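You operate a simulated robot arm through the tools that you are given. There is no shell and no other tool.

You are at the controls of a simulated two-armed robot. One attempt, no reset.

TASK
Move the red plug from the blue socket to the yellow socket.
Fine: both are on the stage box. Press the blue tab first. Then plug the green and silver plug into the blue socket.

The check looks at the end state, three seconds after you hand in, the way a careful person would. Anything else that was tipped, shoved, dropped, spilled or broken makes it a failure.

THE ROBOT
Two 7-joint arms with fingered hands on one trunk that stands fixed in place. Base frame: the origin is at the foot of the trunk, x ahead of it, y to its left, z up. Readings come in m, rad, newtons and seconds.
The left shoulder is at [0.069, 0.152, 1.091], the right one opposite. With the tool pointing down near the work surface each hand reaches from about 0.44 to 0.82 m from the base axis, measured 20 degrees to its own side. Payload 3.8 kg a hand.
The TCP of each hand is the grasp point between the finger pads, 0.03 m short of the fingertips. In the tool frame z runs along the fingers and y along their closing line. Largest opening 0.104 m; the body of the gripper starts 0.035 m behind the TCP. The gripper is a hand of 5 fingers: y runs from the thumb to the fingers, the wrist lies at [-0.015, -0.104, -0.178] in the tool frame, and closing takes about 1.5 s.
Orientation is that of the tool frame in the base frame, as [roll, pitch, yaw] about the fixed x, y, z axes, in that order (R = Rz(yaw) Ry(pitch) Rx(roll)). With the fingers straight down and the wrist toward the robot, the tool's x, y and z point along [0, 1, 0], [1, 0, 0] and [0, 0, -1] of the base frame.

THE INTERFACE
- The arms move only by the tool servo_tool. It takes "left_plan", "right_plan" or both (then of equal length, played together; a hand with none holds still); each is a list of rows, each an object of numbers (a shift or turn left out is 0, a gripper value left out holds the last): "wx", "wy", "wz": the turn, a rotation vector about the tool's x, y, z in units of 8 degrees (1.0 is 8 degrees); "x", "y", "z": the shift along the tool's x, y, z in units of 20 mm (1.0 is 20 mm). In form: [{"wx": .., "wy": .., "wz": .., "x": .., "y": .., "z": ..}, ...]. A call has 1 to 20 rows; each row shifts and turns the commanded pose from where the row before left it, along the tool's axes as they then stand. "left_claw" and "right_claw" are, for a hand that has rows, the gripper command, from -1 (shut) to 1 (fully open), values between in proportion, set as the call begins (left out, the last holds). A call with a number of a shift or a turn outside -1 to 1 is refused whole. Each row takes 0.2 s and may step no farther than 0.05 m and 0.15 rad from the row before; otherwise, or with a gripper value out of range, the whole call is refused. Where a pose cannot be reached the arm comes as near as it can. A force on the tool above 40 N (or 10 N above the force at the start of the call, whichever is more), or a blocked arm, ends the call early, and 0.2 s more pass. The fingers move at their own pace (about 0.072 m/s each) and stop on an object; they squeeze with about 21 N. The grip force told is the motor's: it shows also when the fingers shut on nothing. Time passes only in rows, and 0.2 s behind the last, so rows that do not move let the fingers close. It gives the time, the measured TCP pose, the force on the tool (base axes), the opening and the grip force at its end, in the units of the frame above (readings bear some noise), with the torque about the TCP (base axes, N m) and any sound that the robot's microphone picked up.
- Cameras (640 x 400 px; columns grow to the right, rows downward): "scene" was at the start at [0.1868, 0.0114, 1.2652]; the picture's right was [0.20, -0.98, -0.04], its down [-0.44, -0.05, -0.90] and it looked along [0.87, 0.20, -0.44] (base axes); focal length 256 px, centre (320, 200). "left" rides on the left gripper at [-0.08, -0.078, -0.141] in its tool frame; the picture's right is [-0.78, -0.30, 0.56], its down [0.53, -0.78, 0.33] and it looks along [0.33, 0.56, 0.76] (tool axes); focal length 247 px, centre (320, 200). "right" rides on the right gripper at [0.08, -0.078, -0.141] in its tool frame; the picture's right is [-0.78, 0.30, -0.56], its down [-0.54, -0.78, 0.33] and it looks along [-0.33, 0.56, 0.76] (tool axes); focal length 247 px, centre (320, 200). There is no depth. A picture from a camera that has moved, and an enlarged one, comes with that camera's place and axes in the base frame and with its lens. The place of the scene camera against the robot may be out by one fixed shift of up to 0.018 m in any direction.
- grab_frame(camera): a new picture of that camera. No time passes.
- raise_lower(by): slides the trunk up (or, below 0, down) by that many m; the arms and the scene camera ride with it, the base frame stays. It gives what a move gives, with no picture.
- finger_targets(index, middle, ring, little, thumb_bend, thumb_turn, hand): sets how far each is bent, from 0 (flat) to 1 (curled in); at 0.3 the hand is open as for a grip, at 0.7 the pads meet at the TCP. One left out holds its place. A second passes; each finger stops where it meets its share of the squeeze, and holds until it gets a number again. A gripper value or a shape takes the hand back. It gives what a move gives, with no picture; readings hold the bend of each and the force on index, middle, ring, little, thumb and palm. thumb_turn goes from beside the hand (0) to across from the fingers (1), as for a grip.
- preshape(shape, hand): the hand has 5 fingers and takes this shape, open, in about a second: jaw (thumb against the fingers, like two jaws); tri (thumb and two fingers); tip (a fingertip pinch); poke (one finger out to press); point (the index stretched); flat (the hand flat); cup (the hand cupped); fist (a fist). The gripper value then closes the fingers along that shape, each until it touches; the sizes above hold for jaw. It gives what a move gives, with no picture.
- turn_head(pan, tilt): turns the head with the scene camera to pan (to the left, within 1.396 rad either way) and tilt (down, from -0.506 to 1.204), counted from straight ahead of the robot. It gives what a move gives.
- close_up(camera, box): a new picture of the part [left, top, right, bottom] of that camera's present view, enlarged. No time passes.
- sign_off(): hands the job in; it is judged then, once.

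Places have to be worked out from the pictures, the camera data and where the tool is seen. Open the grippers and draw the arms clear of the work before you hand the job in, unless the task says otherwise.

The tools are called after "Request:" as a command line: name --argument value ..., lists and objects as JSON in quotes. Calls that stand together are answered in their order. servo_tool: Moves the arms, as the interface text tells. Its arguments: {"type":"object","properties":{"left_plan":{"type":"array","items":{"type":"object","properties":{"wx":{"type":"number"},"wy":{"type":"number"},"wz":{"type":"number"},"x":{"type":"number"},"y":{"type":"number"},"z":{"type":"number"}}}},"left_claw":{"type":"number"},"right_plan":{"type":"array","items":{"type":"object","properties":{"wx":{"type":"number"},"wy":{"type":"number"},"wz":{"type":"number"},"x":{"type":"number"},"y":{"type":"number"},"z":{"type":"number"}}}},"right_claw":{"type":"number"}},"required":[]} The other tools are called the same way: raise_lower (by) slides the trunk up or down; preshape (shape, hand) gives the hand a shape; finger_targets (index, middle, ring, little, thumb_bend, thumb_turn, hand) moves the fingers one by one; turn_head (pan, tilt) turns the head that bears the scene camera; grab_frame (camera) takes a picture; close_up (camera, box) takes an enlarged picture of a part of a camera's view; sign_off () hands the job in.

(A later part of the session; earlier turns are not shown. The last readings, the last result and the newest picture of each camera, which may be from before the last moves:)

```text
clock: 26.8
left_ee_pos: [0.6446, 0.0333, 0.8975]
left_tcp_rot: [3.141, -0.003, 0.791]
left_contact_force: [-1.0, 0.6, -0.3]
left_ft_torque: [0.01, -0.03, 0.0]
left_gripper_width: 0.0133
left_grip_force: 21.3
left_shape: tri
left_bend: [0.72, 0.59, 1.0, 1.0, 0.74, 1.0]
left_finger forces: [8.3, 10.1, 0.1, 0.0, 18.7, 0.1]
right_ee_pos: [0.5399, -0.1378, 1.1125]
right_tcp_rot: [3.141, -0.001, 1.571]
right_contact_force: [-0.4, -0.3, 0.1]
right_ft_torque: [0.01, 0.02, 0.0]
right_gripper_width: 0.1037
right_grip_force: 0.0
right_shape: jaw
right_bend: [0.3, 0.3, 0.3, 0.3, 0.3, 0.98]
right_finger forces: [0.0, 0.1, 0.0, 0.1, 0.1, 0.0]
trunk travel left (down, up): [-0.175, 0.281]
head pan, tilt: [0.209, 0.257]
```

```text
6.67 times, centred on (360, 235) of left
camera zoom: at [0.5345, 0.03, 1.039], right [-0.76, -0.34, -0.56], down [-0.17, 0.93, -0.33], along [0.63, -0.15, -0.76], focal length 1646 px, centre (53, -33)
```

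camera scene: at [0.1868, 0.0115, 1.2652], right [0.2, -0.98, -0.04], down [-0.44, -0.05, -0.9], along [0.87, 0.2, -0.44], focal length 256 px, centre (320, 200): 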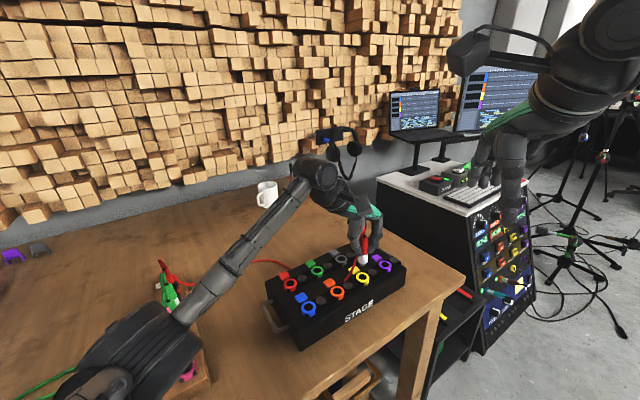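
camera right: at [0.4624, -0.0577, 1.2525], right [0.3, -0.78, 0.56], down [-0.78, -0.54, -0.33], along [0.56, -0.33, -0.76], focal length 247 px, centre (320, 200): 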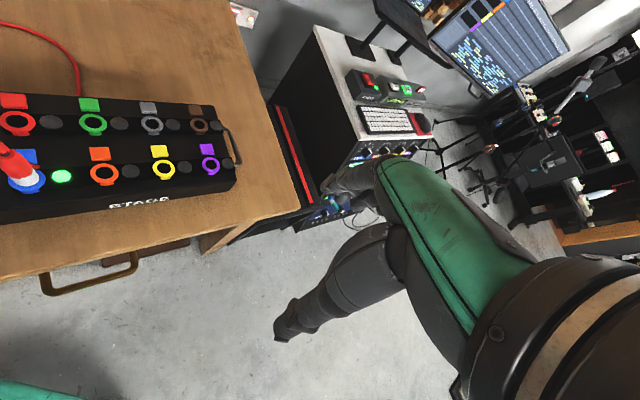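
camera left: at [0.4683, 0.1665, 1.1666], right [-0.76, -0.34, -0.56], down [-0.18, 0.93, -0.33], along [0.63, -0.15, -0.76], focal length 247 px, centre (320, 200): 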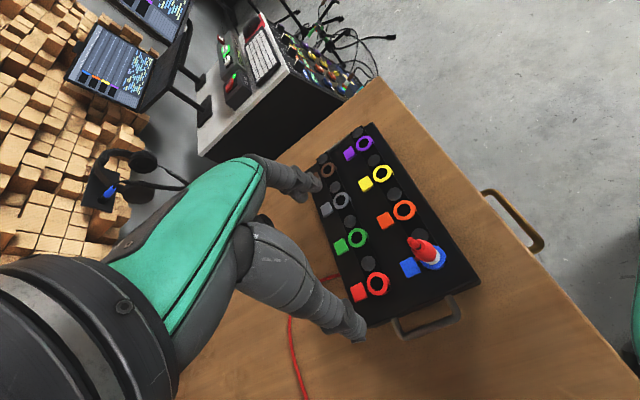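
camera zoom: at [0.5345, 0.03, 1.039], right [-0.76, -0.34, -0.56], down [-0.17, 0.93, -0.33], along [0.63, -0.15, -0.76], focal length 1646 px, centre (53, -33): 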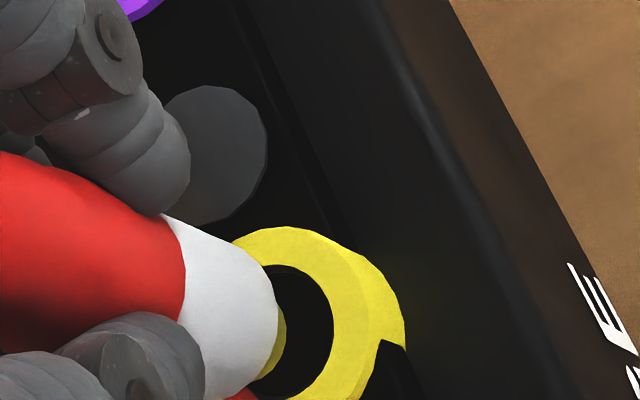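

Measured offsets: the plug sits about 2 mm short in −y of the hole centre. I shift it by +2 mm along tool y and −0.8 mm along tool x, then look again.

Request:
servo_tool --left_plan '[{"y": 0.1, "x": -0.04}, {}]'

Request:
close_up --camera "right" --box '[140, 135, 190, 180]'

Request:
close_up --camera "scene" --box '[350, 255, 380, 285]'

Request:
close_up --camera "left" --box '[320, 205, 400, 265]'

```text
clock: 27.4
left_ee_pos: [0.6458, 0.0307, 0.8977]
left_tcp_rot: [3.141, -0.003, 0.789]
left_contact_force: [0.7, -0.8, -0.8]
left_ft_torque: [0.0, -0.02, 0.0]
left_gripper_width: 0.0135
left_grip_force: 21.1
left_shape: tri
left_bend: [0.72, 0.59, 1.0, 1.0, 0.74, 1.0]
left_finger forces: [8.2, 10.1, 0.0, 0.1, 18.7, 0.1]
right_ee_pos: [0.5395, -0.1369, 1.1101]
right_tcp_rot: [3.142, 0.0, 1.571]
right_contact_force: [-0.3, 0.1, -0.2]
right_ft_torque: [-0.01, 0.02, -0.02]
right_gripper_width: 0.1038
right_grip_force: 0.0
right_shape: jaw
right_bend: [0.3, 0.3, 0.3, 0.3, 0.3, 0.98]
right_finger forces: [0.0, 0.1, 0.0, 0.0, 0.1, 0.0]
trunk travel left (down, up): [-0.175, 0.281]
head pan, tilt: [0.209, 0.257]
```

```text
8.89 times, centred on (165, 158) of right
camera zoom: at [0.4618, -0.0575, 1.2527], right [0.3, -0.78, 0.56], down [-0.78, -0.54, -0.33], along [0.56, -0.33, -0.76], focal length 2195 px, centre (1698, 578)
```

zoom: 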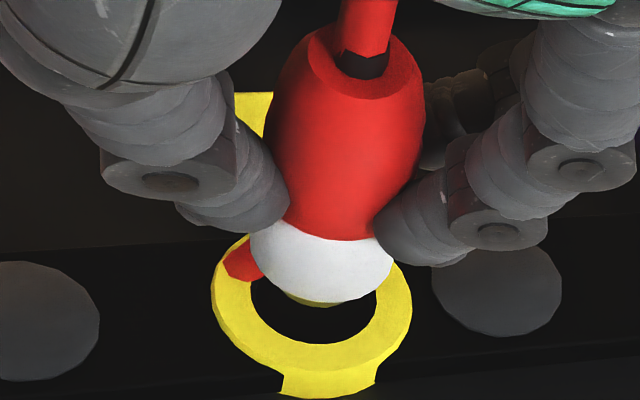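

```text
13.33 times, centred on (365, 270) of scene
camera zoom: at [0.1869, 0.0114, 1.2652], right [0.2, -0.98, -0.04], down [-0.44, -0.05, -0.9], along [0.87, 0.2, -0.44], focal length 3412 px, centre (-280, -733)
```

zoom: 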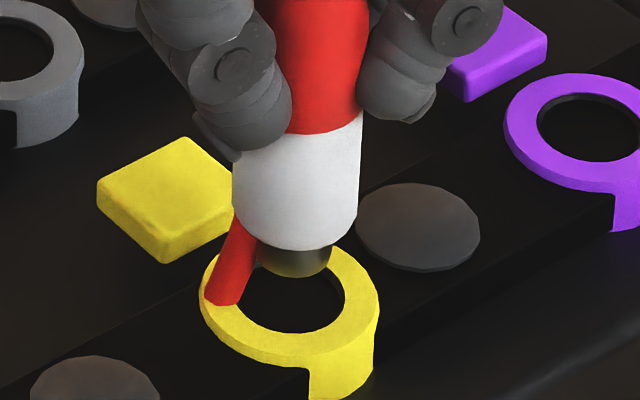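

```text
6.67 times, centred on (360, 235) of left
camera zoom: at [0.5354, 0.028, 1.0392], right [-0.76, -0.34, -0.56], down [-0.18, 0.93, -0.33], along [0.63, -0.15, -0.76], focal length 1646 px, centre (53, -33)
```

zoom: 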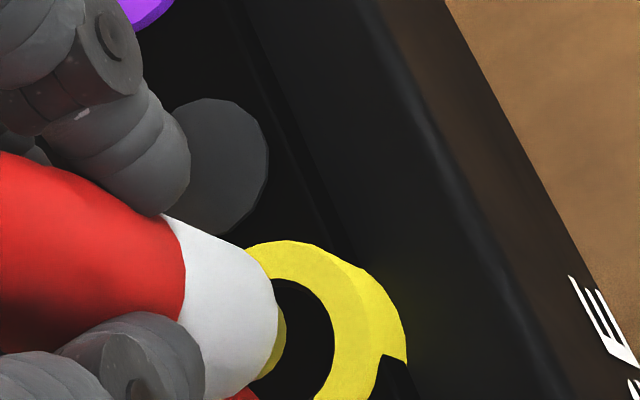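

All three views now agree within about 0.6 mm. I lower slowly into the yellow hole, 2.5 mm per row, watching the force.

Request:
servo_tool --left_plan '[{"z": 0.125, "y": -0.015}, {"z": 0.125}, {"z": 0.125}, {"z": 0.125}, {}]'

Request:
close_up --camera "scene" --box '[350, 255, 380, 285]'

Request:
close_up --camera "right" --box '[140, 135, 190, 180]'

```text
clock: 28.6
left_ee_pos: [0.6463, 0.0306, 0.8883]
left_tcp_rot: [3.14, -0.001, 0.79]
left_contact_force: [0.5, 0.4, -0.3]
left_ft_torque: [0.0, 0.0, 0.0]
left_gripper_width: 0.0136
left_grip_force: 21.0
left_shape: tri
left_bend: [0.72, 0.59, 1.0, 1.0, 0.74, 1.0]
left_finger forces: [8.4, 10.3, 0.0, 0.1, 18.7, 0.0]
right_ee_pos: [0.5406, -0.1372, 1.1117]
right_tcp_rot: [3.141, -0.001, 1.572]
right_contact_force: [-0.3, -0.4, 0.5]
right_ft_torque: [0.02, 0.01, -0.01]
right_gripper_width: 0.1038
right_grip_force: 0.1
right_shape: jaw
right_bend: [0.3, 0.3, 0.3, 0.3, 0.3, 0.98]
right_finger forces: [0.1, 0.0, 0.0, 0.1, 0.0, 0.0]
trunk travel left (down, up): [-0.175, 0.281]
head pan, tilt: [0.209, 0.257]
```

```text
13.33 times, centred on (365, 270) of scene
camera zoom: at [0.1869, 0.0113, 1.2652], right [0.2, -0.98, -0.04], down [-0.44, -0.05, -0.9], along [0.87, 0.2, -0.44], focal length 3412 px, centre (-280, -733)
```

zoom: 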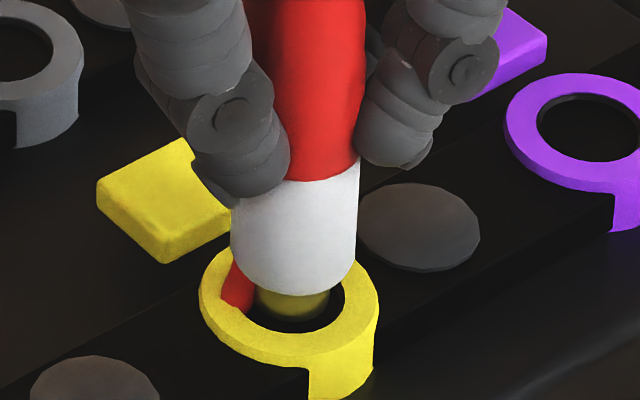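

```text
8.89 times, centred on (165, 158) of right
camera zoom: at [0.4618, -0.0576, 1.2527], right [0.3, -0.78, 0.56], down [-0.78, -0.54, -0.33], along [0.56, -0.33, -0.76], focal length 2195 px, centre (1698, 578)
```

zoom: 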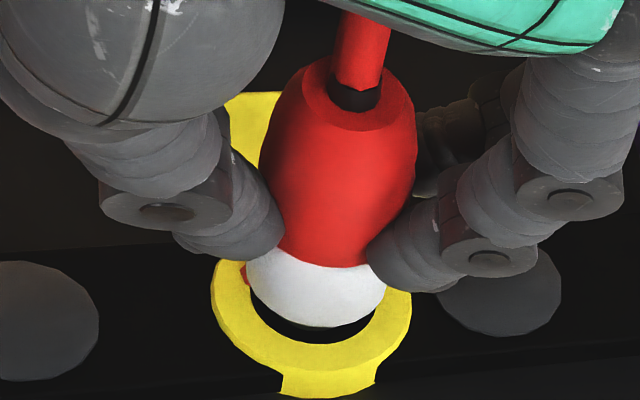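

The tip is entering the hole with clear margin all round and no force. I continue down in 2 mm steps.

Request:
servo_tool --left_plan '[{"z": 0.1, "y": -0.02}, {"z": 0.1}, {"z": 0.1}, {}]'

Request:
close_up --camera "scene" --box '[350, 255, 380, 285]'

Request:
close_up --camera "right" --box '[140, 135, 190, 180]'

```text
clock: 29.6
left_ee_pos: [0.6456, 0.0314, 0.8827]
left_tcp_rot: [3.141, -0.002, 0.791]
left_contact_force: [0.6, -0.5, -0.1]
left_ft_torque: [-0.02, -0.04, 0.0]
left_gripper_width: 0.0138
left_grip_force: 20.9
left_shape: tri
left_bend: [0.72, 0.59, 1.0, 1.0, 0.74, 1.0]
left_finger forces: [8.3, 10.2, 0.0, 0.0, 18.8, 0.1]
right_ee_pos: [0.5387, -0.1376, 1.1121]
right_tcp_rot: [-3.141, 0.0, 1.571]
right_contact_force: [-0.4, -1.1, -0.3]
right_ft_torque: [-0.03, -0.01, 0.0]
right_gripper_width: 0.1038
right_grip_force: 0.1
right_shape: jaw
right_bend: [0.3, 0.3, 0.3, 0.3, 0.3, 0.98]
right_finger forces: [0.0, 0.0, 0.1, 0.0, 0.0, 0.0]
trunk travel left (down, up): [-0.175, 0.281]
head pan, tilt: [0.209, 0.257]
```

```text
13.33 times, centred on (365, 270) of scene
camera zoom: at [0.1869, 0.0113, 1.2652], right [0.2, -0.98, -0.04], down [-0.44, -0.05, -0.9], along [0.87, 0.2, -0.44], focal length 3412 px, centre (-280, -733)
```

zoom: 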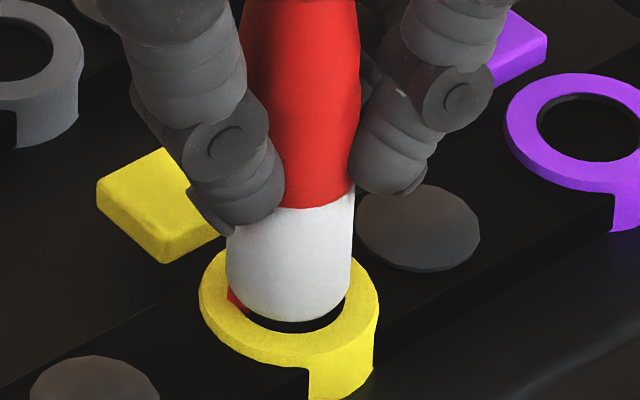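

```text
8.89 times, centred on (165, 158) of right
camera zoom: at [0.4618, -0.0576, 1.2527], right [0.3, -0.78, 0.56], down [-0.78, -0.54, -0.33], along [0.56, -0.33, -0.76], focal length 2195 px, centre (1698, 578)
```

zoom: 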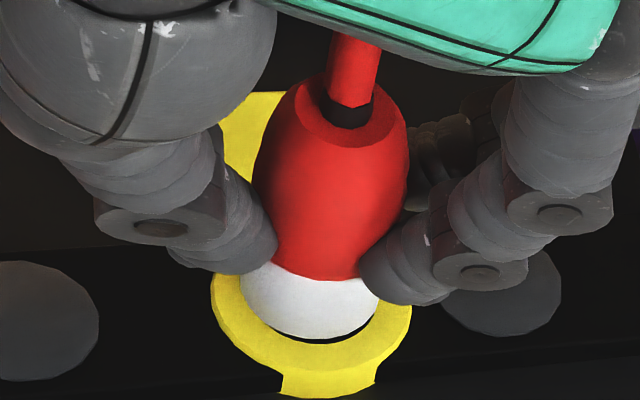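

Nicely centred. I continue down to seat the plug, 1.5 mm per row, watching for force, click and the LED.

Request:
servo_tool --left_plan '[{"z": 0.075}, {"z": 0.075}, {"z": 0.075}, {}]'

Request:
close_up --camera "scene" --box '[350, 255, 380, 285]'

Request:
close_up --camera "right" --box '[140, 135, 190, 180]'

```text
clock: 30.6
left_ee_pos: [0.6461, 0.032, 0.8782]
left_tcp_rot: [-3.141, -0.001, 0.79]
left_contact_force: [-0.5, 0.6, -0.1]
left_ft_torque: [0.0, 0.03, -0.01]
left_gripper_width: 0.0134
left_grip_force: 21.2
left_shape: tri
left_bend: [0.72, 0.59, 1.0, 1.0, 0.74, 1.0]
left_finger forces: [8.3, 10.1, 0.1, 0.0, 18.8, 0.0]
right_ee_pos: [0.5395, -0.1371, 1.1116]
right_tcp_rot: [3.141, 0.001, 1.57]
right_contact_force: [0.8, -0.6, -0.8]
right_ft_torque: [-0.01, -0.04, -0.01]
right_gripper_width: 0.1035
right_grip_force: 0.1
right_shape: jaw
right_bend: [0.3, 0.3, 0.3, 0.3, 0.3, 0.98]
right_finger forces: [0.0, 0.0, 0.1, 0.0, 0.1, 0.0]
trunk travel left (down, up): [-0.175, 0.281]
head pan, tilt: [0.209, 0.257]
```

```text
13.33 times, centred on (365, 270) of scene
camera zoom: at [0.1868, 0.0113, 1.2652], right [0.2, -0.98, -0.04], down [-0.44, -0.05, -0.9], along [0.87, 0.2, -0.44], focal length 3412 px, centre (-280, -733)
```

zoom: 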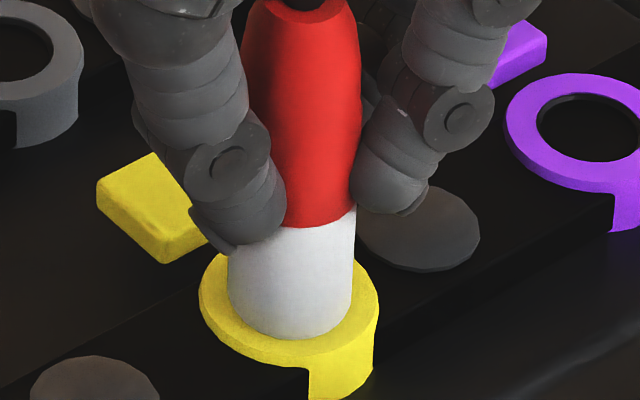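

```text
8.89 times, centred on (165, 158) of right
camera zoom: at [0.4617, -0.0576, 1.2528], right [0.3, -0.78, 0.56], down [-0.78, -0.54, -0.33], along [0.56, -0.33, -0.76], focal length 2195 px, centre (1698, 578)
```

zoom: 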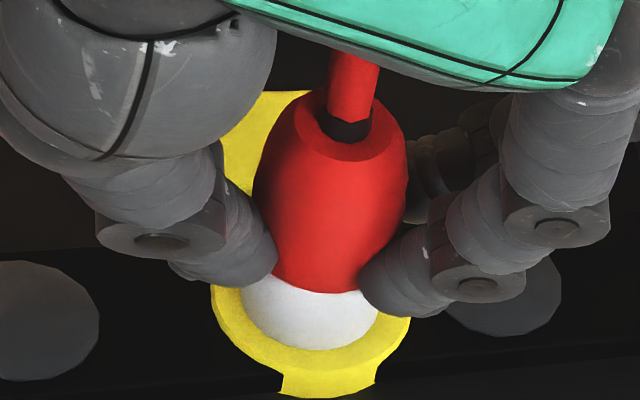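

The white collar has reached the ring, LED still off and no force. I press on in 1 mm steps.

Request:
servo_tool --left_plan '[{"z": 0.05}, {"z": 0.05}, {"z": 0.05}, {}]'

Request:
close_up --camera "scene" --box '[345, 250, 395, 290]'

```text
clock: 31.6
left_ee_pos: [0.6456, 0.0325, 0.8781]
left_tcp_rot: [3.138, -0.003, 0.791]
left_contact_force: [1.2, 0.6, 12.3]
left_ft_torque: [0.02, -0.07, -0.01]
left_gripper_width: 0.0138
left_grip_force: 21.2
left_shape: tri
left_bend: [0.72, 0.59, 1.0, 1.0, 0.74, 1.0]
left_finger forces: [8.7, 12.0, 0.1, 0.1, 21.0, 0.1]
right_ee_pos: [0.5386, -0.138, 1.112]
right_tcp_rot: [3.14, 0.0, 1.572]
right_contact_force: [0.0, 0.4, 0.2]
right_ft_torque: [0.02, -0.03, 0.01]
right_gripper_width: 0.1038
right_grip_force: 0.1
right_shape: jaw
right_bend: [0.3, 0.3, 0.3, 0.3, 0.3, 0.98]
right_finger forces: [0.0, 0.1, 0.0, 0.0, 0.1, 0.0]
trunk travel left (down, up): [-0.175, 0.281]
head pan, tilt: [0.209, 0.257]
```

```text
10.00 times, centred on (370, 270) of scene
camera zoom: at [0.1853, 0.0113, 1.2656], right [0.2, -0.98, -0.04], down [-0.44, -0.05, -0.9], along [0.87, 0.2, -0.44], focal length 2559 px, centre (-180, -500)
```

zoom: 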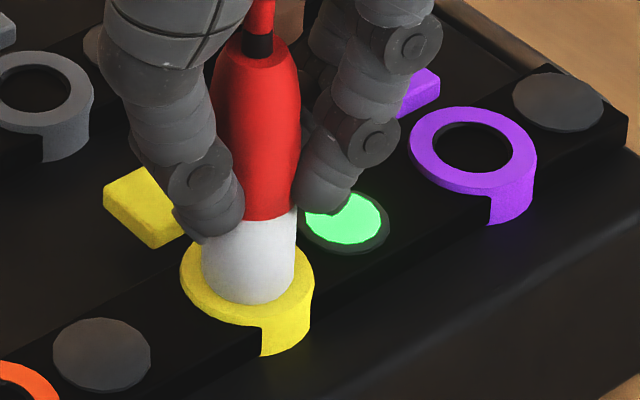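

The yellow LED lit green: the red plug is seated in the yellow socket. I relax the push, open the hand, and then lift straight up.

Request:
servo_tool --left_plan '[{"z": -0.1}, {}]'

Request:
servo_tool --left_plan '[{}, {}, {}, {}, {}, {}]' --left_claw 1

Request:
close_up --camera "scene" --box '[310, 220, 430, 310]'

Request:
close_up --camera "left" --box '[220, 140, 460, 350]'

```text
clock: 32.2
left_ee_pos: [0.6463, 0.0323, 0.8783]
left_tcp_rot: [3.14, -0.001, 0.79]
left_contact_force: [1.4, -0.1, 8.1]
left_ft_torque: [0.0, -0.08, -0.01]
left_gripper_width: 0.0143
left_grip_force: 21.3
left_shape: tri
left_bend: [0.72, 0.59, 1.0, 1.0, 0.74, 1.0]
left_finger forces: [8.8, 12.2, 0.0, 0.0, 20.5, 0.0]
right_ee_pos: [0.5396, -0.137, 1.1121]
right_tcp_rot: [3.141, 0.0, 1.57]
right_contact_force: [0.0, -0.2, -0.4]
right_ft_torque: [-0.02, -0.02, -0.01]
right_gripper_width: 0.1037
right_grip_force: 0.2
right_shape: jaw
right_bend: [0.3, 0.3, 0.3, 0.3, 0.3, 0.98]
right_finger forces: [0.0, 0.1, 0.0, 0.0, 0.0, 0.0]
trunk travel left (down, up): [-0.175, 0.281]
head pan, tilt: [0.209, 0.257]
```

```text
clock: 33.6
left_ee_pos: [0.646, 0.0313, 0.8775]
left_tcp_rot: [-3.142, -0.002, 0.79]
left_contact_force: [-0.6, -1.0, -0.5]
left_ft_torque: [0.01, -0.04, 0.03]
left_gripper_width: 0.1036
left_grip_force: 0.0
left_shape: tri
left_bend: [0.3, 0.3, 0.99, 0.99, 0.3, 0.98]
left_finger forces: [0.1, 0.0, 0.0, 0.0, 0.0, 0.0]
right_ee_pos: [0.5396, -0.1369, 1.1122]
right_tcp_rot: [3.141, 0.0, 1.572]
right_contact_force: [-0.2, -0.4, -0.3]
right_ft_torque: [0.03, 0.02, 0.0]
right_gripper_width: 0.1037
right_grip_force: 0.1
right_shape: jaw
right_bend: [0.3, 0.3, 0.3, 0.3, 0.3, 0.98]
right_finger forces: [0.0, 0.0, 0.0, 0.1, 0.0, 0.1]
trunk travel left (down, up): [-0.175, 0.281]
head pan, tilt: [0.209, 0.257]
```

```text
4.44 times, centred on (370, 265) of scene
camera zoom: at [0.1868, 0.0113, 1.2652], right [0.2, -0.98, -0.04], down [-0.44, -0.05, -0.9], along [0.87, 0.2, -0.44], focal length 1137 px, centre (98, -89)
```

zoom: 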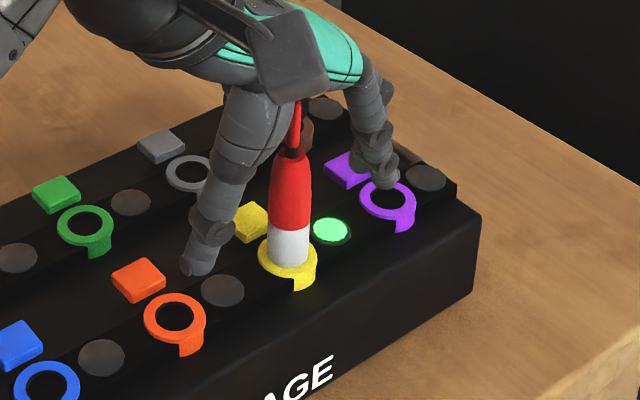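

```text
1.90 times, centred on (340, 245) of left
camera zoom: at [0.5349, 0.0285, 1.0185], right [-0.76, -0.34, -0.56], down [-0.17, 0.93, -0.33], along [0.63, -0.15, -0.76], focal length 470 px, centre (282, 114)
```

zoom: 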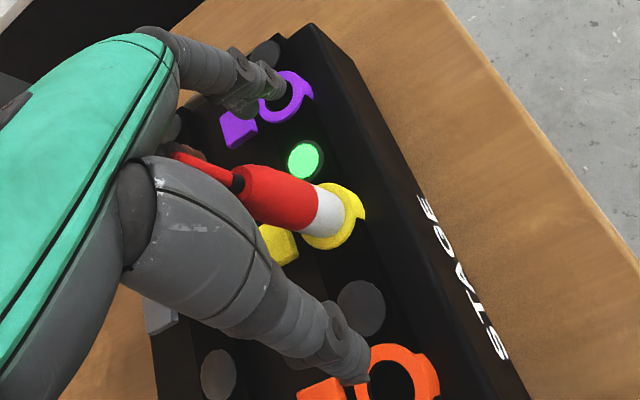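

Released, and the plug stands in yellow with LED green. I lift the left hand straight up 0.15 m, and then look at the whole scene.

Request:
servo_tool --left_plan '[{"z": -0.3}, {"z": -0.6}, {"z": -0.8}, {"z": -0.8}, {"z": -0.8}, {"z": -0.8}, {"z": -0.8}, {"z": -0.8}, {"z": -0.8}, {"z": -0.8}]'

Request:
turn_head --pan 0.5 --tilt 0.45

Request:
grab_frame --camera "scene"

Request:
grab_frame --camera "left"

Request:
grab_frame --camera "right"

```text
clock: 35.8
left_ee_pos: [0.6465, 0.03, 1.0234]
left_tcp_rot: [3.141, -0.003, 0.791]
left_contact_force: [0.2, -0.4, 0.8]
left_ft_torque: [0.03, -0.02, -0.02]
left_gripper_width: 0.1036
left_grip_force: 0.1
left_shape: tri
left_bend: [0.3, 0.3, 0.99, 0.99, 0.3, 0.98]
left_finger forces: [0.1, 0.0, 0.0, 0.0, 0.0, 0.0]
right_ee_pos: [0.5404, -0.1368, 1.1111]
right_tcp_rot: [-3.141, -0.001, 1.57]
right_contact_force: [0.9, 0.3, -0.4]
right_ft_torque: [0.0, 0.01, 0.0]
right_gripper_width: 0.1037
right_grip_force: 0.1
right_shape: jaw
right_bend: [0.3, 0.3, 0.3, 0.3, 0.3, 0.98]
right_finger forces: [0.0, 0.0, 0.0, 0.0, 0.0, 0.0]
trunk travel left (down, up): [-0.175, 0.281]
head pan, tilt: [0.209, 0.257]
```

```text
clock: 36.6
left_ee_pos: [0.646, 0.0315, 1.022]
left_tcp_rot: [3.141, 0.0, 0.789]
left_contact_force: [0.4, 0.4, 0.1]
left_ft_torque: [-0.02, -0.06, 0.01]
left_gripper_width: 0.1036
left_grip_force: 0.0
left_shape: tri
left_bend: [0.3, 0.3, 0.99, 0.99, 0.3, 0.98]
left_finger forces: [0.0, 0.0, 0.0, 0.0, 0.0, 0.0]
right_ee_pos: [0.5406, -0.1363, 1.1114]
right_tcp_rot: [-3.141, 0.0, 1.57]
right_contact_force: [-0.8, -0.1, -0.2]
right_ft_torque: [-0.01, 0.01, 0.01]
right_gripper_width: 0.104
right_grip_force: 0.0
right_shape: jaw
right_bend: [0.3, 0.3, 0.3, 0.3, 0.3, 0.98]
right_finger forces: [0.0, 0.0, 0.1, 0.0, 0.1, 0.1]
trunk travel left (down, up): [-0.175, 0.281]
head pan, tilt: [0.499, 0.45]
```

```text
taken
camera scene: at [0.1727, 0.0359, 1.2498], right [0.47, -0.88, -0.1], down [-0.56, -0.21, -0.8], along [0.68, 0.43, -0.59], focal length 256 px, centre (320, 200)
```

scene: 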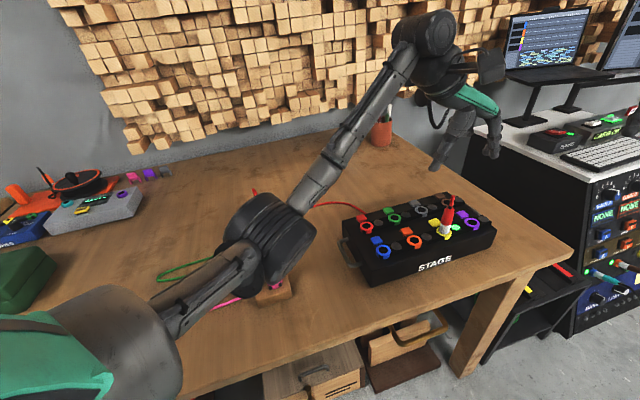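

```text
taken
camera left: at [0.5349, 0.028, 1.1639], right [-0.76, -0.34, -0.56], down [-0.17, 0.93, -0.33], along [0.63, -0.15, -0.76], focal length 247 px, centre (320, 200)
```

left: 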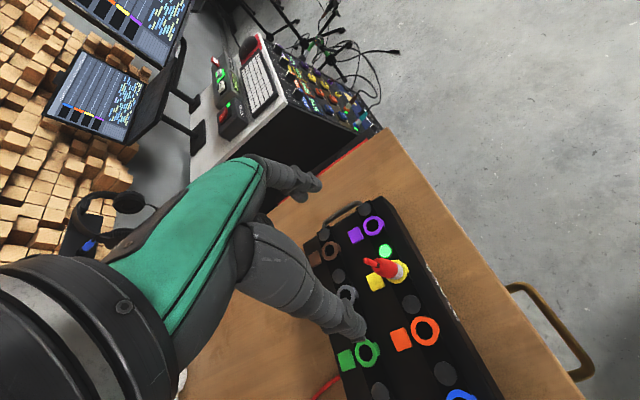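

```text
taken
camera right: at [0.4618, -0.0575, 1.2527], right [0.3, -0.78, 0.56], down [-0.78, -0.54, -0.33], along [0.56, -0.33, -0.76], focal length 247 px, centre (320, 200)
```

right: 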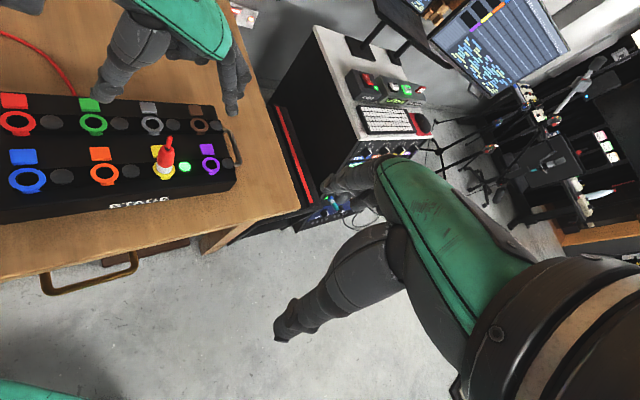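

The red plug is standing in yellow with its LED lit, blue is empty. Now I carry the open left hand over toward the rack, halfway first, keeping it high.

Request:
servo_tool --left_plan '[{"x": 0.52, "y": -0.93, "z": -0.05}, {"x": 0.52, "y": -0.93, "z": -0.05}, {"x": 0.52, "y": -0.93, "z": -0.05}, {"x": 0.52, "y": -0.93, "z": -0.05}, {"x": 0.52, "y": -0.93, "z": -0.05}, {"x": 0.52, "y": -0.93, "z": -0.05}, {"x": 0.52, "y": -0.93, "z": -0.05}, {"x": 0.52, "y": -0.93, "z": -0.05}, {"x": 0.52, "y": -0.93, "z": -0.05}, {"x": 0.52, "y": -0.93, "z": -0.05}]'

Request:
grab_frame --camera "scene"

Request:
grab_frame --camera "left"

```text
clock: 38.8
left_ee_pos: [0.5861, 0.2369, 1.0324]
left_tcp_rot: [3.14, 0.0, 0.789]
left_contact_force: [-0.9, -0.3, 0.6]
left_ft_torque: [-0.02, 0.0, 0.01]
left_gripper_width: 0.1038
left_grip_force: 0.1
left_shape: tri
left_bend: [0.3, 0.3, 0.99, 0.99, 0.3, 0.98]
left_finger forces: [0.0, 0.0, 0.0, 0.1, 0.0, 0.0]
right_ee_pos: [0.5399, -0.1363, 1.1111]
right_tcp_rot: [3.14, 0.0, 1.573]
right_contact_force: [-0.5, 0.1, 0.5]
right_ft_torque: [-0.01, 0.01, 0.02]
right_gripper_width: 0.104
right_grip_force: 0.0
right_shape: jaw
right_bend: [0.3, 0.3, 0.3, 0.3, 0.3, 0.98]
right_finger forces: [0.0, 0.0, 0.0, 0.0, 0.0, 0.1]
trunk travel left (down, up): [-0.175, 0.281]
head pan, tilt: [0.499, 0.45]
```

```text
taken
camera scene: at [0.1724, 0.0365, 1.2498], right [0.47, -0.88, -0.1], down [-0.56, -0.21, -0.8], along [0.68, 0.43, -0.59], focal length 256 px, centre (320, 200)
```

scene: 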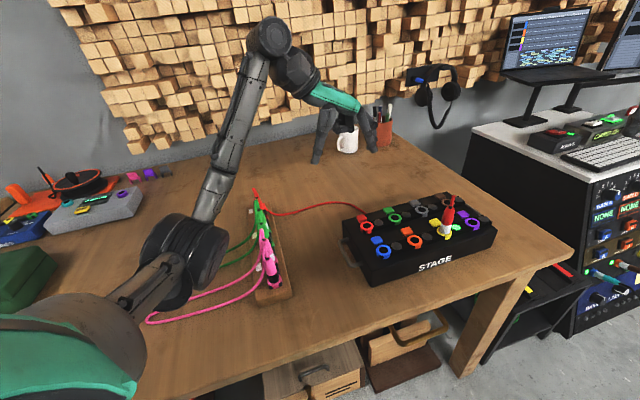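

```text
taken
camera left: at [0.4752, 0.234, 1.1745], right [-0.76, -0.34, -0.56], down [-0.17, 0.93, -0.33], along [0.63, -0.15, -0.76], focal length 247 px, centre (320, 200)
```

left: 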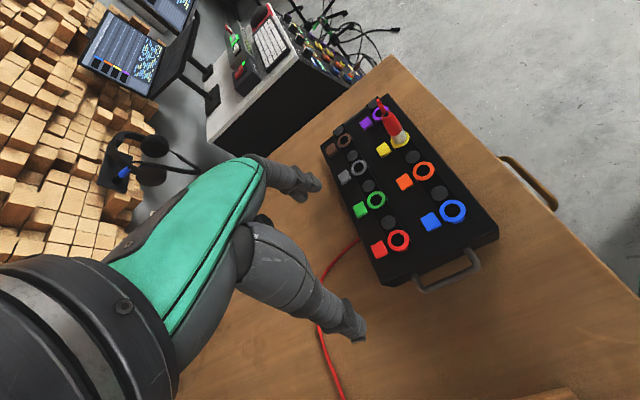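

The arm is clear of everything and the elbow swings outward above the table. I continue to above the green/silver plug.

Request:
servo_tool --left_plan '[{"x": 0.52, "y": -0.93, "z": -0.05}, {"x": 0.52, "y": -0.93, "z": -0.05}, {"x": 0.52, "y": -0.93, "z": -0.05}, {"x": 0.52, "y": -0.93, "z": -0.05}, {"x": 0.52, "y": -0.93, "z": -0.05}, {"x": 0.52, "y": -0.93, "z": -0.05}, {"x": 0.52, "y": -0.93, "z": -0.05}, {"x": 0.52, "y": -0.93, "z": -0.05}, {"x": 0.52, "y": -0.93, "z": -0.05}, {"x": 0.52, "y": -0.93, "z": -0.05}]'

Request:
grab_frame --camera "scene"

Request:
grab_frame --camera "left"

Request:
close_up --camera "left" --box '[300, 210, 460, 340]'

Request:
close_up --camera "scene" --box '[180, 160, 310, 310]'

```text
clock: 41.0
left_ee_pos: [0.5263, 0.4399, 1.0422]
left_tcp_rot: [3.141, -0.002, 0.788]
left_contact_force: [-0.5, 0.7, -0.8]
left_ft_torque: [0.03, 0.01, 0.02]
left_gripper_width: 0.1039
left_grip_force: 0.1
left_shape: tri
left_bend: [0.3, 0.3, 0.99, 0.99, 0.3, 0.98]
left_finger forces: [0.0, 0.0, 0.0, 0.0, 0.0, 0.0]
right_ee_pos: [0.54, -0.137, 1.1108]
right_tcp_rot: [-3.141, 0.001, 1.571]
right_contact_force: [-0.2, 0.7, -0.6]
right_ft_torque: [0.0, -0.02, 0.02]
right_gripper_width: 0.1037
right_grip_force: 0.0
right_shape: jaw
right_bend: [0.3, 0.3, 0.3, 0.3, 0.3, 0.98]
right_finger forces: [0.0, 0.0, 0.1, 0.0, 0.0, 0.0]
trunk travel left (down, up): [-0.175, 0.281]
head pan, tilt: [0.499, 0.45]
```

```text
taken
camera scene: at [0.1724, 0.0364, 1.2498], right [0.47, -0.88, -0.1], down [-0.56, -0.21, -0.8], along [0.68, 0.43, -0.59], focal length 256 px, centre (320, 200)
```

scene: 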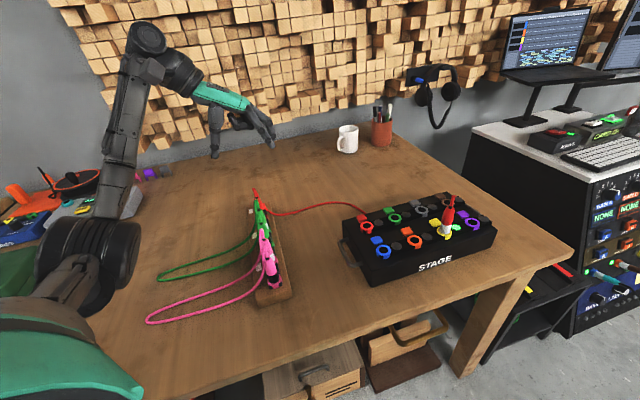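

```text
taken
camera left: at [0.4165, 0.4381, 1.1843], right [-0.76, -0.34, -0.56], down [-0.17, 0.93, -0.33], along [0.63, -0.15, -0.76], focal length 247 px, centre (320, 200)
```

left: 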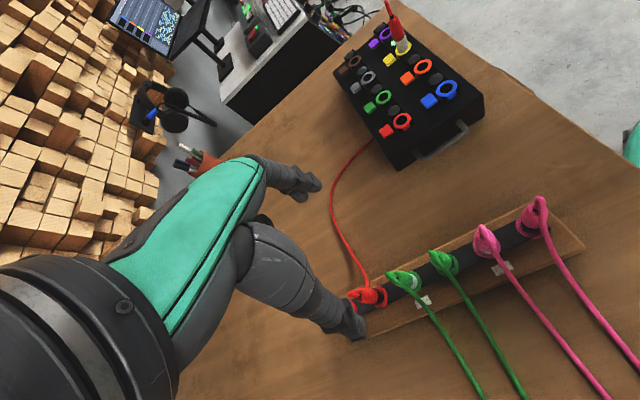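

```text
3.08 times, centred on (380, 275) of left
camera zoom: at [0.4165, 0.4381, 1.1843], right [-0.76, -0.34, -0.56], down [-0.17, 0.93, -0.33], along [0.63, -0.15, -0.76], focal length 760 px, centre (135, -31)
```

zoom: 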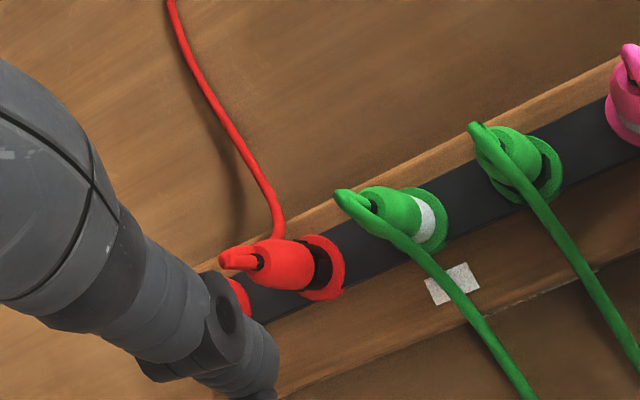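

```text
2.67 times, centred on (245, 235) of scene
camera zoom: at [0.1724, 0.0364, 1.2498], right [0.47, -0.88, -0.1], down [-0.56, -0.21, -0.8], along [0.68, 0.43, -0.59], focal length 682 px, centre (520, 107)
```

zoom: 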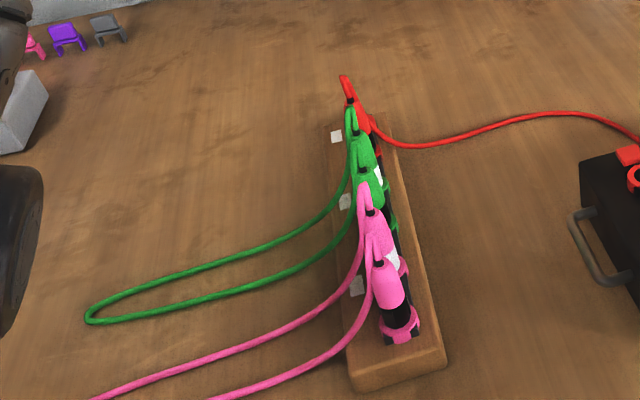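

Now I have a clear view of the rack: red/black, green/silver, green/black, pink/silver, pink/black plugs in a row. I zoom on the green/silver plug to locate its axis and top.

Request:
close_up --camera "left" --box '[375, 255, 425, 300]'

Request:
close_up --camera "left" --box '[340, 180, 580, 330]'

Request:
close_up --camera "scene" --box '[240, 180, 290, 240]'

```text
8.89 times, centred on (400, 278) of left
camera zoom: at [0.4165, 0.4381, 1.1843], right [-0.76, -0.34, -0.56], down [-0.17, 0.93, -0.33], along [0.63, -0.15, -0.76], focal length 2195 px, centre (-391, -489)
```

zoom: 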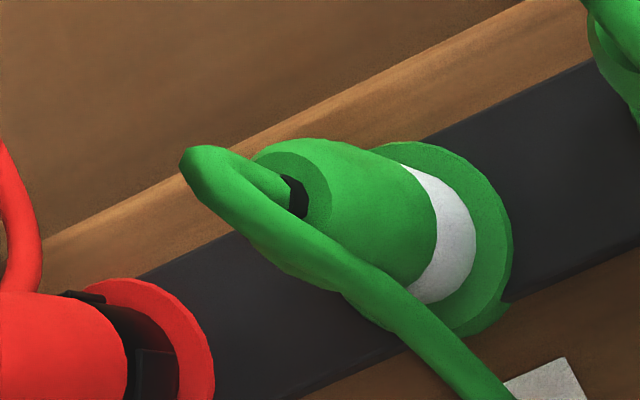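

```text
2.67 times, centred on (460, 255) of left
camera zoom: at [0.4165, 0.4381, 1.1843], right [-0.76, -0.34, -0.56], down [-0.17, 0.93, -0.33], along [0.63, -0.15, -0.76], focal length 659 px, centre (-53, 53)
```

zoom: 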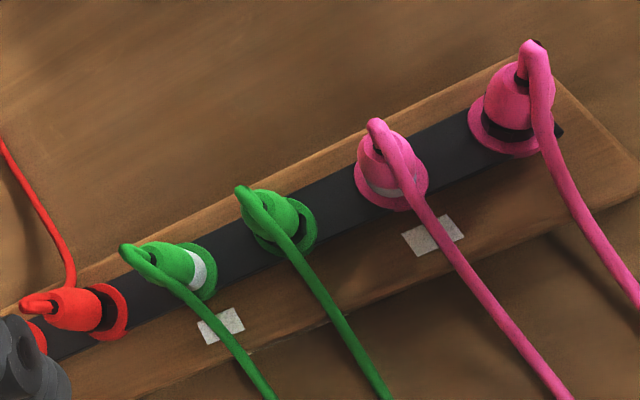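

```text
6.67 times, centred on (265, 210) of scene
camera zoom: at [0.1724, 0.0364, 1.2498], right [0.47, -0.88, -0.1], down [-0.56, -0.21, -0.8], along [0.68, 0.43, -0.59], focal length 1706 px, centre (687, 133)
```

zoom: 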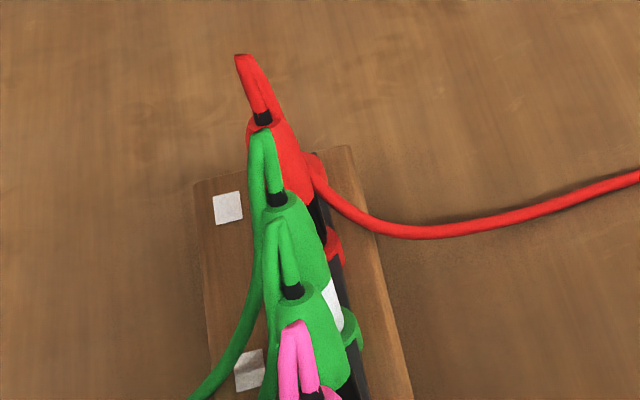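

I take zooms from the scene camera of both the box (known points, to calibrate the camera shift) and the green plugs, to fix the plug's position crosswise.

Request:
close_up --camera "scene" --box '[340, 180, 500, 280]'

Request:
close_up --camera "scene" --box '[245, 185, 285, 235]'

```text
4.00 times, centred on (420, 230) of scene
camera zoom: at [0.1724, 0.0364, 1.2498], right [0.47, -0.88, -0.1], down [-0.56, -0.21, -0.8], along [0.68, 0.43, -0.59], focal length 1024 px, centre (-80, 80)
```

zoom: 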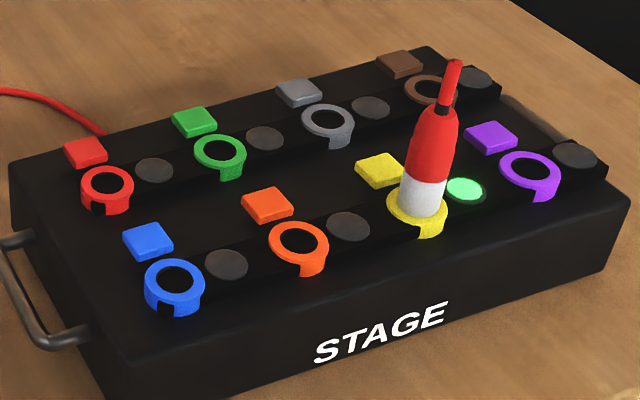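

```text
8.00 times, centred on (265, 210) of scene
camera zoom: at [0.1724, 0.0364, 1.2498], right [0.47, -0.88, -0.1], down [-0.56, -0.21, -0.8], along [0.68, 0.43, -0.59], focal length 2047 px, centre (760, 120)
```

zoom: 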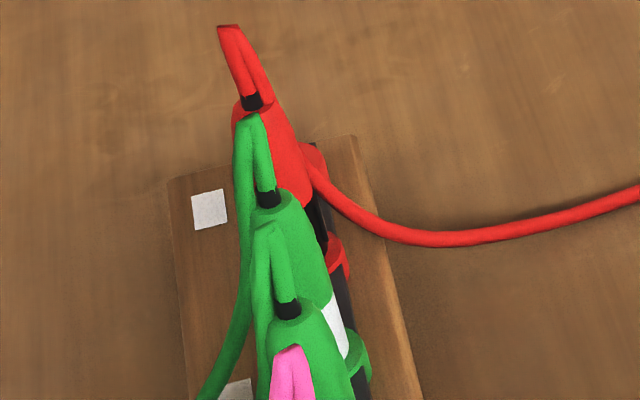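

Calibrated against the box, the scene view and left view agree: green/silver plug axis ≈ [0.5235, 0.4465], body top z ≈ 0.855. I centre the hand over it and descend to z≈0.91 for a check.

Request:
servo_tool --left_plan '[{"x": 0.04, "y": -0.2}, {"x": 0.04, "y": -0.195}, {"z": 0.75}, {"z": 0.75}, {"z": 0.75}, {"z": 0.75}, {"z": 0.75}, {"z": 0.75}, {"z": 0.75}, {"z": 0.75}, {"z": 0.6}, {}]'

Request:
close_up --camera "left" --box '[220, 140, 460, 350]'

Request:
close_up --camera "scene" --box '[190, 130, 310, 240]'

```text
clock: 43.6
left_ee_pos: [0.5237, 0.4478, 0.9124]
left_tcp_rot: [-3.14, -0.002, 0.792]
left_contact_force: [1.0, -0.6, -0.5]
left_ft_torque: [0.01, -0.02, -0.01]
left_gripper_width: 0.1037
left_grip_force: 0.1
left_shape: tri
left_bend: [0.3, 0.3, 0.99, 0.99, 0.3, 0.98]
left_finger forces: [0.1, 0.0, 0.2, 0.0, 0.1, 0.0]
right_ee_pos: [0.5396, -0.1375, 1.111]
right_tcp_rot: [-3.141, -0.001, 1.57]
right_contact_force: [-0.6, 0.6, 0.5]
right_ft_torque: [-0.03, 0.0, 0.01]
right_gripper_width: 0.1039
right_grip_force: 0.1
right_shape: jaw
right_bend: [0.3, 0.3, 0.3, 0.3, 0.3, 0.98]
right_finger forces: [0.0, 0.0, 0.0, 0.1, 0.0, 0.1]
trunk travel left (down, up): [-0.175, 0.281]
head pan, tilt: [0.499, 0.45]
```

```text
1.90 times, centred on (340, 245) of left
camera zoom: at [0.4128, 0.4451, 1.0525], right [-0.76, -0.34, -0.56], down [-0.17, 0.93, -0.33], along [0.63, -0.15, -0.76], focal length 470 px, centre (282, 114)
```

zoom: 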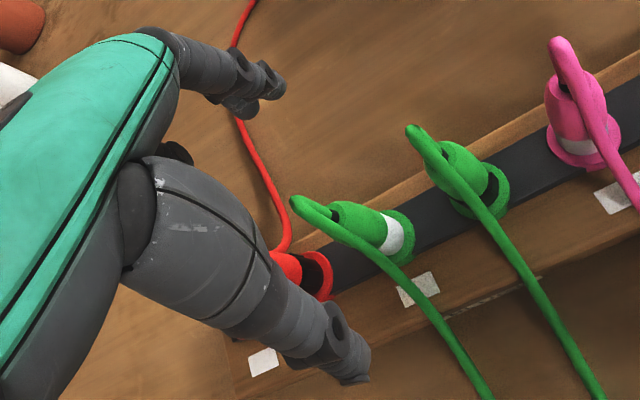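

```text
3.64 times, centred on (250, 185) of scene
camera zoom: at [0.1726, 0.036, 1.2498], right [0.47, -0.88, -0.1], down [-0.56, -0.21, -0.8], along [0.68, 0.43, -0.59], focal length 931 px, centre (574, 254)
```

zoom: 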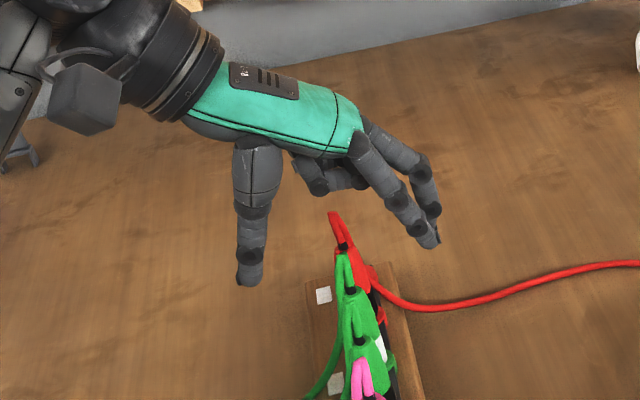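

I zoom in on the green/silver plug to measure its offset from the hand's approach line.

Request:
close_up --camera "left" --box '[320, 220, 400, 290]'

Request:
close_up --camera "scene" --box '[240, 165, 300, 235]'

```text
5.71 times, centred on (360, 255) of left
camera zoom: at [0.4128, 0.4451, 1.0525], right [-0.76, -0.34, -0.56], down [-0.17, 0.93, -0.33], along [0.63, -0.15, -0.76], focal length 1411 px, centre (91, -114)
```

zoom: 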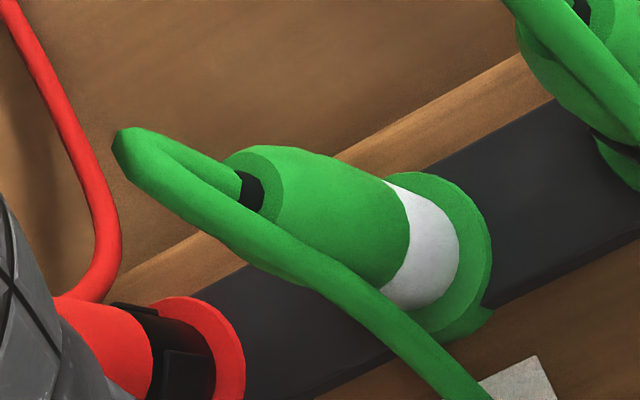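

```text
5.71 times, centred on (270, 200) of scene
camera zoom: at [0.1726, 0.036, 1.2498], right [0.47, -0.88, -0.1], down [-0.56, -0.21, -0.8], along [0.68, 0.43, -0.59], focal length 1462 px, centre (606, 200)
```

zoom: 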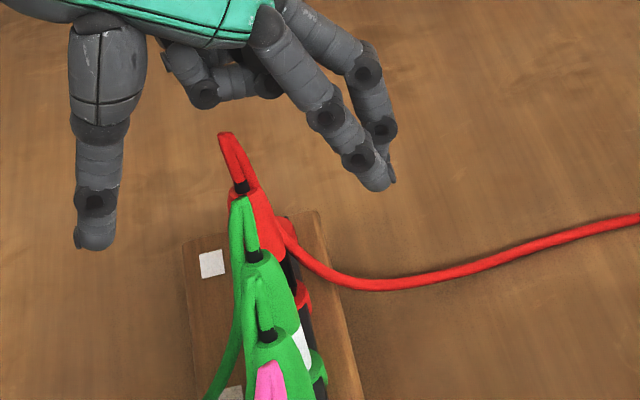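

The axis is within ~1.5 mm of the TCP, but the curled ring/little fingers would come down right over the neighbouring red plug's tail. I go back up 0.1 m and stretch those two fingers flat, out of the way, before descending.

Request:
servo_tool --left_plan '[{"z": -0.8}, {"z": -0.8}, {"z": -0.8}, {"z": -0.8}, {"z": -0.9}, {"z": -0.9}]'

Request:
finger_targets --hand "left" --ring 0.0 --little 0.0 --index 0.3 --middle 0.3 --thumb_bend 0.3 --thumb_turn 0.98

Request:
close_up --camera "scene" --box '[190, 120, 310, 240]'

Request:
grab_frame --camera "left"

```text
clock: 45.0
left_ee_pos: [0.5237, 0.4485, 1.0102]
left_tcp_rot: [-3.14, 0.0, 0.789]
left_contact_force: [0.6, -0.5, 0.4]
left_ft_torque: [0.0, 0.03, 0.0]
left_gripper_width: 0.1037
left_grip_force: 0.1
left_shape: tri
left_bend: [0.3, 0.3, 0.99, 0.99, 0.3, 0.98]
left_finger forces: [0.1, 0.0, 0.0, 0.0, 0.0, 0.0]
right_ee_pos: [0.5396, -0.1373, 1.1111]
right_tcp_rot: [-3.141, 0.001, 1.571]
right_contact_force: [-0.2, 0.2, 0.8]
right_ft_torque: [0.0, 0.0, -0.01]
right_gripper_width: 0.104
right_grip_force: 0.0
right_shape: jaw
right_bend: [0.3, 0.3, 0.3, 0.3, 0.3, 0.98]
right_finger forces: [0.1, 0.1, 0.0, 0.0, 0.0, 0.0]
trunk travel left (down, up): [-0.175, 0.281]
head pan, tilt: [0.499, 0.45]
```

```text
clock: 46.0
left_ee_pos: [0.5243, 0.4476, 1.0107]
left_tcp_rot: [3.141, 0.0, 0.79]
left_contact_force: [-0.2, 0.8, 0.2]
left_ft_torque: [0.02, 0.0, -0.02]
left_gripper_width: 0.1033
left_grip_force: 0.2
left_shape: fingers
left_bend: [0.3, 0.3, 0.0, 0.0, 0.3, 0.96]
left_finger forces: [0.2, 0.1, 0.0, 0.1, 0.1, 0.0]
right_ee_pos: [0.5392, -0.1374, 1.1116]
right_tcp_rot: [-3.142, 0.001, 1.571]
right_contact_force: [0.3, 0.2, 0.1]
right_ft_torque: [-0.02, 0.0, -0.01]
right_gripper_width: 0.104
right_grip_force: 0.2
right_shape: jaw
right_bend: [0.3, 0.3, 0.3, 0.3, 0.3, 0.98]
right_finger forces: [0.0, 0.1, 0.1, 0.1, 0.0, 0.1]
trunk travel left (down, up): [-0.175, 0.281]
head pan, tilt: [0.499, 0.45]
```

```text
3.33 times, centred on (250, 180) of scene
camera zoom: at [0.1726, 0.036, 1.2498], right [0.47, -0.88, -0.1], down [-0.56, -0.21, -0.8], along [0.68, 0.43, -0.59], focal length 853 px, centre (553, 267)
```

zoom: 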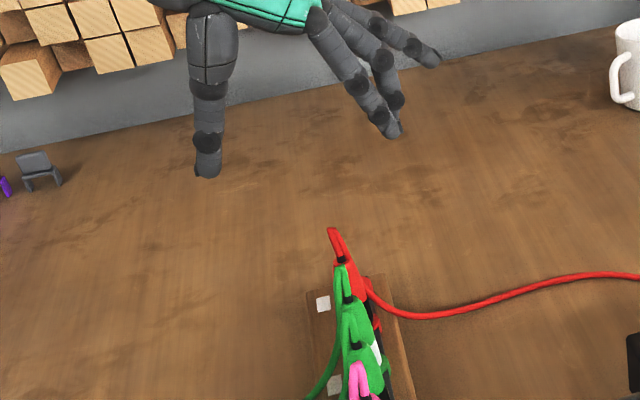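

```text
taken
camera left: at [0.4128, 0.4448, 1.152], right [-0.76, -0.34, -0.56], down [-0.18, 0.93, -0.33], along [0.63, -0.15, -0.76], focal length 247 px, centre (320, 200)
```

left: 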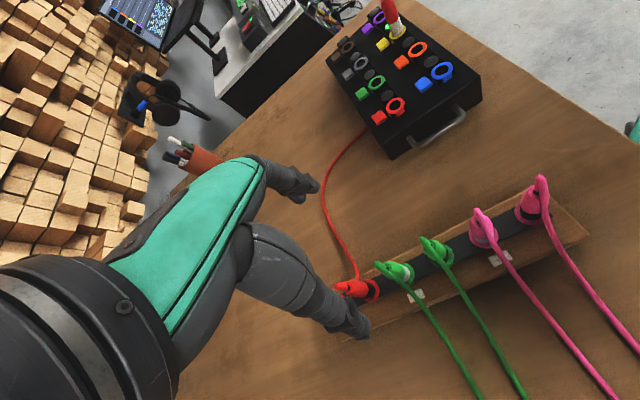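

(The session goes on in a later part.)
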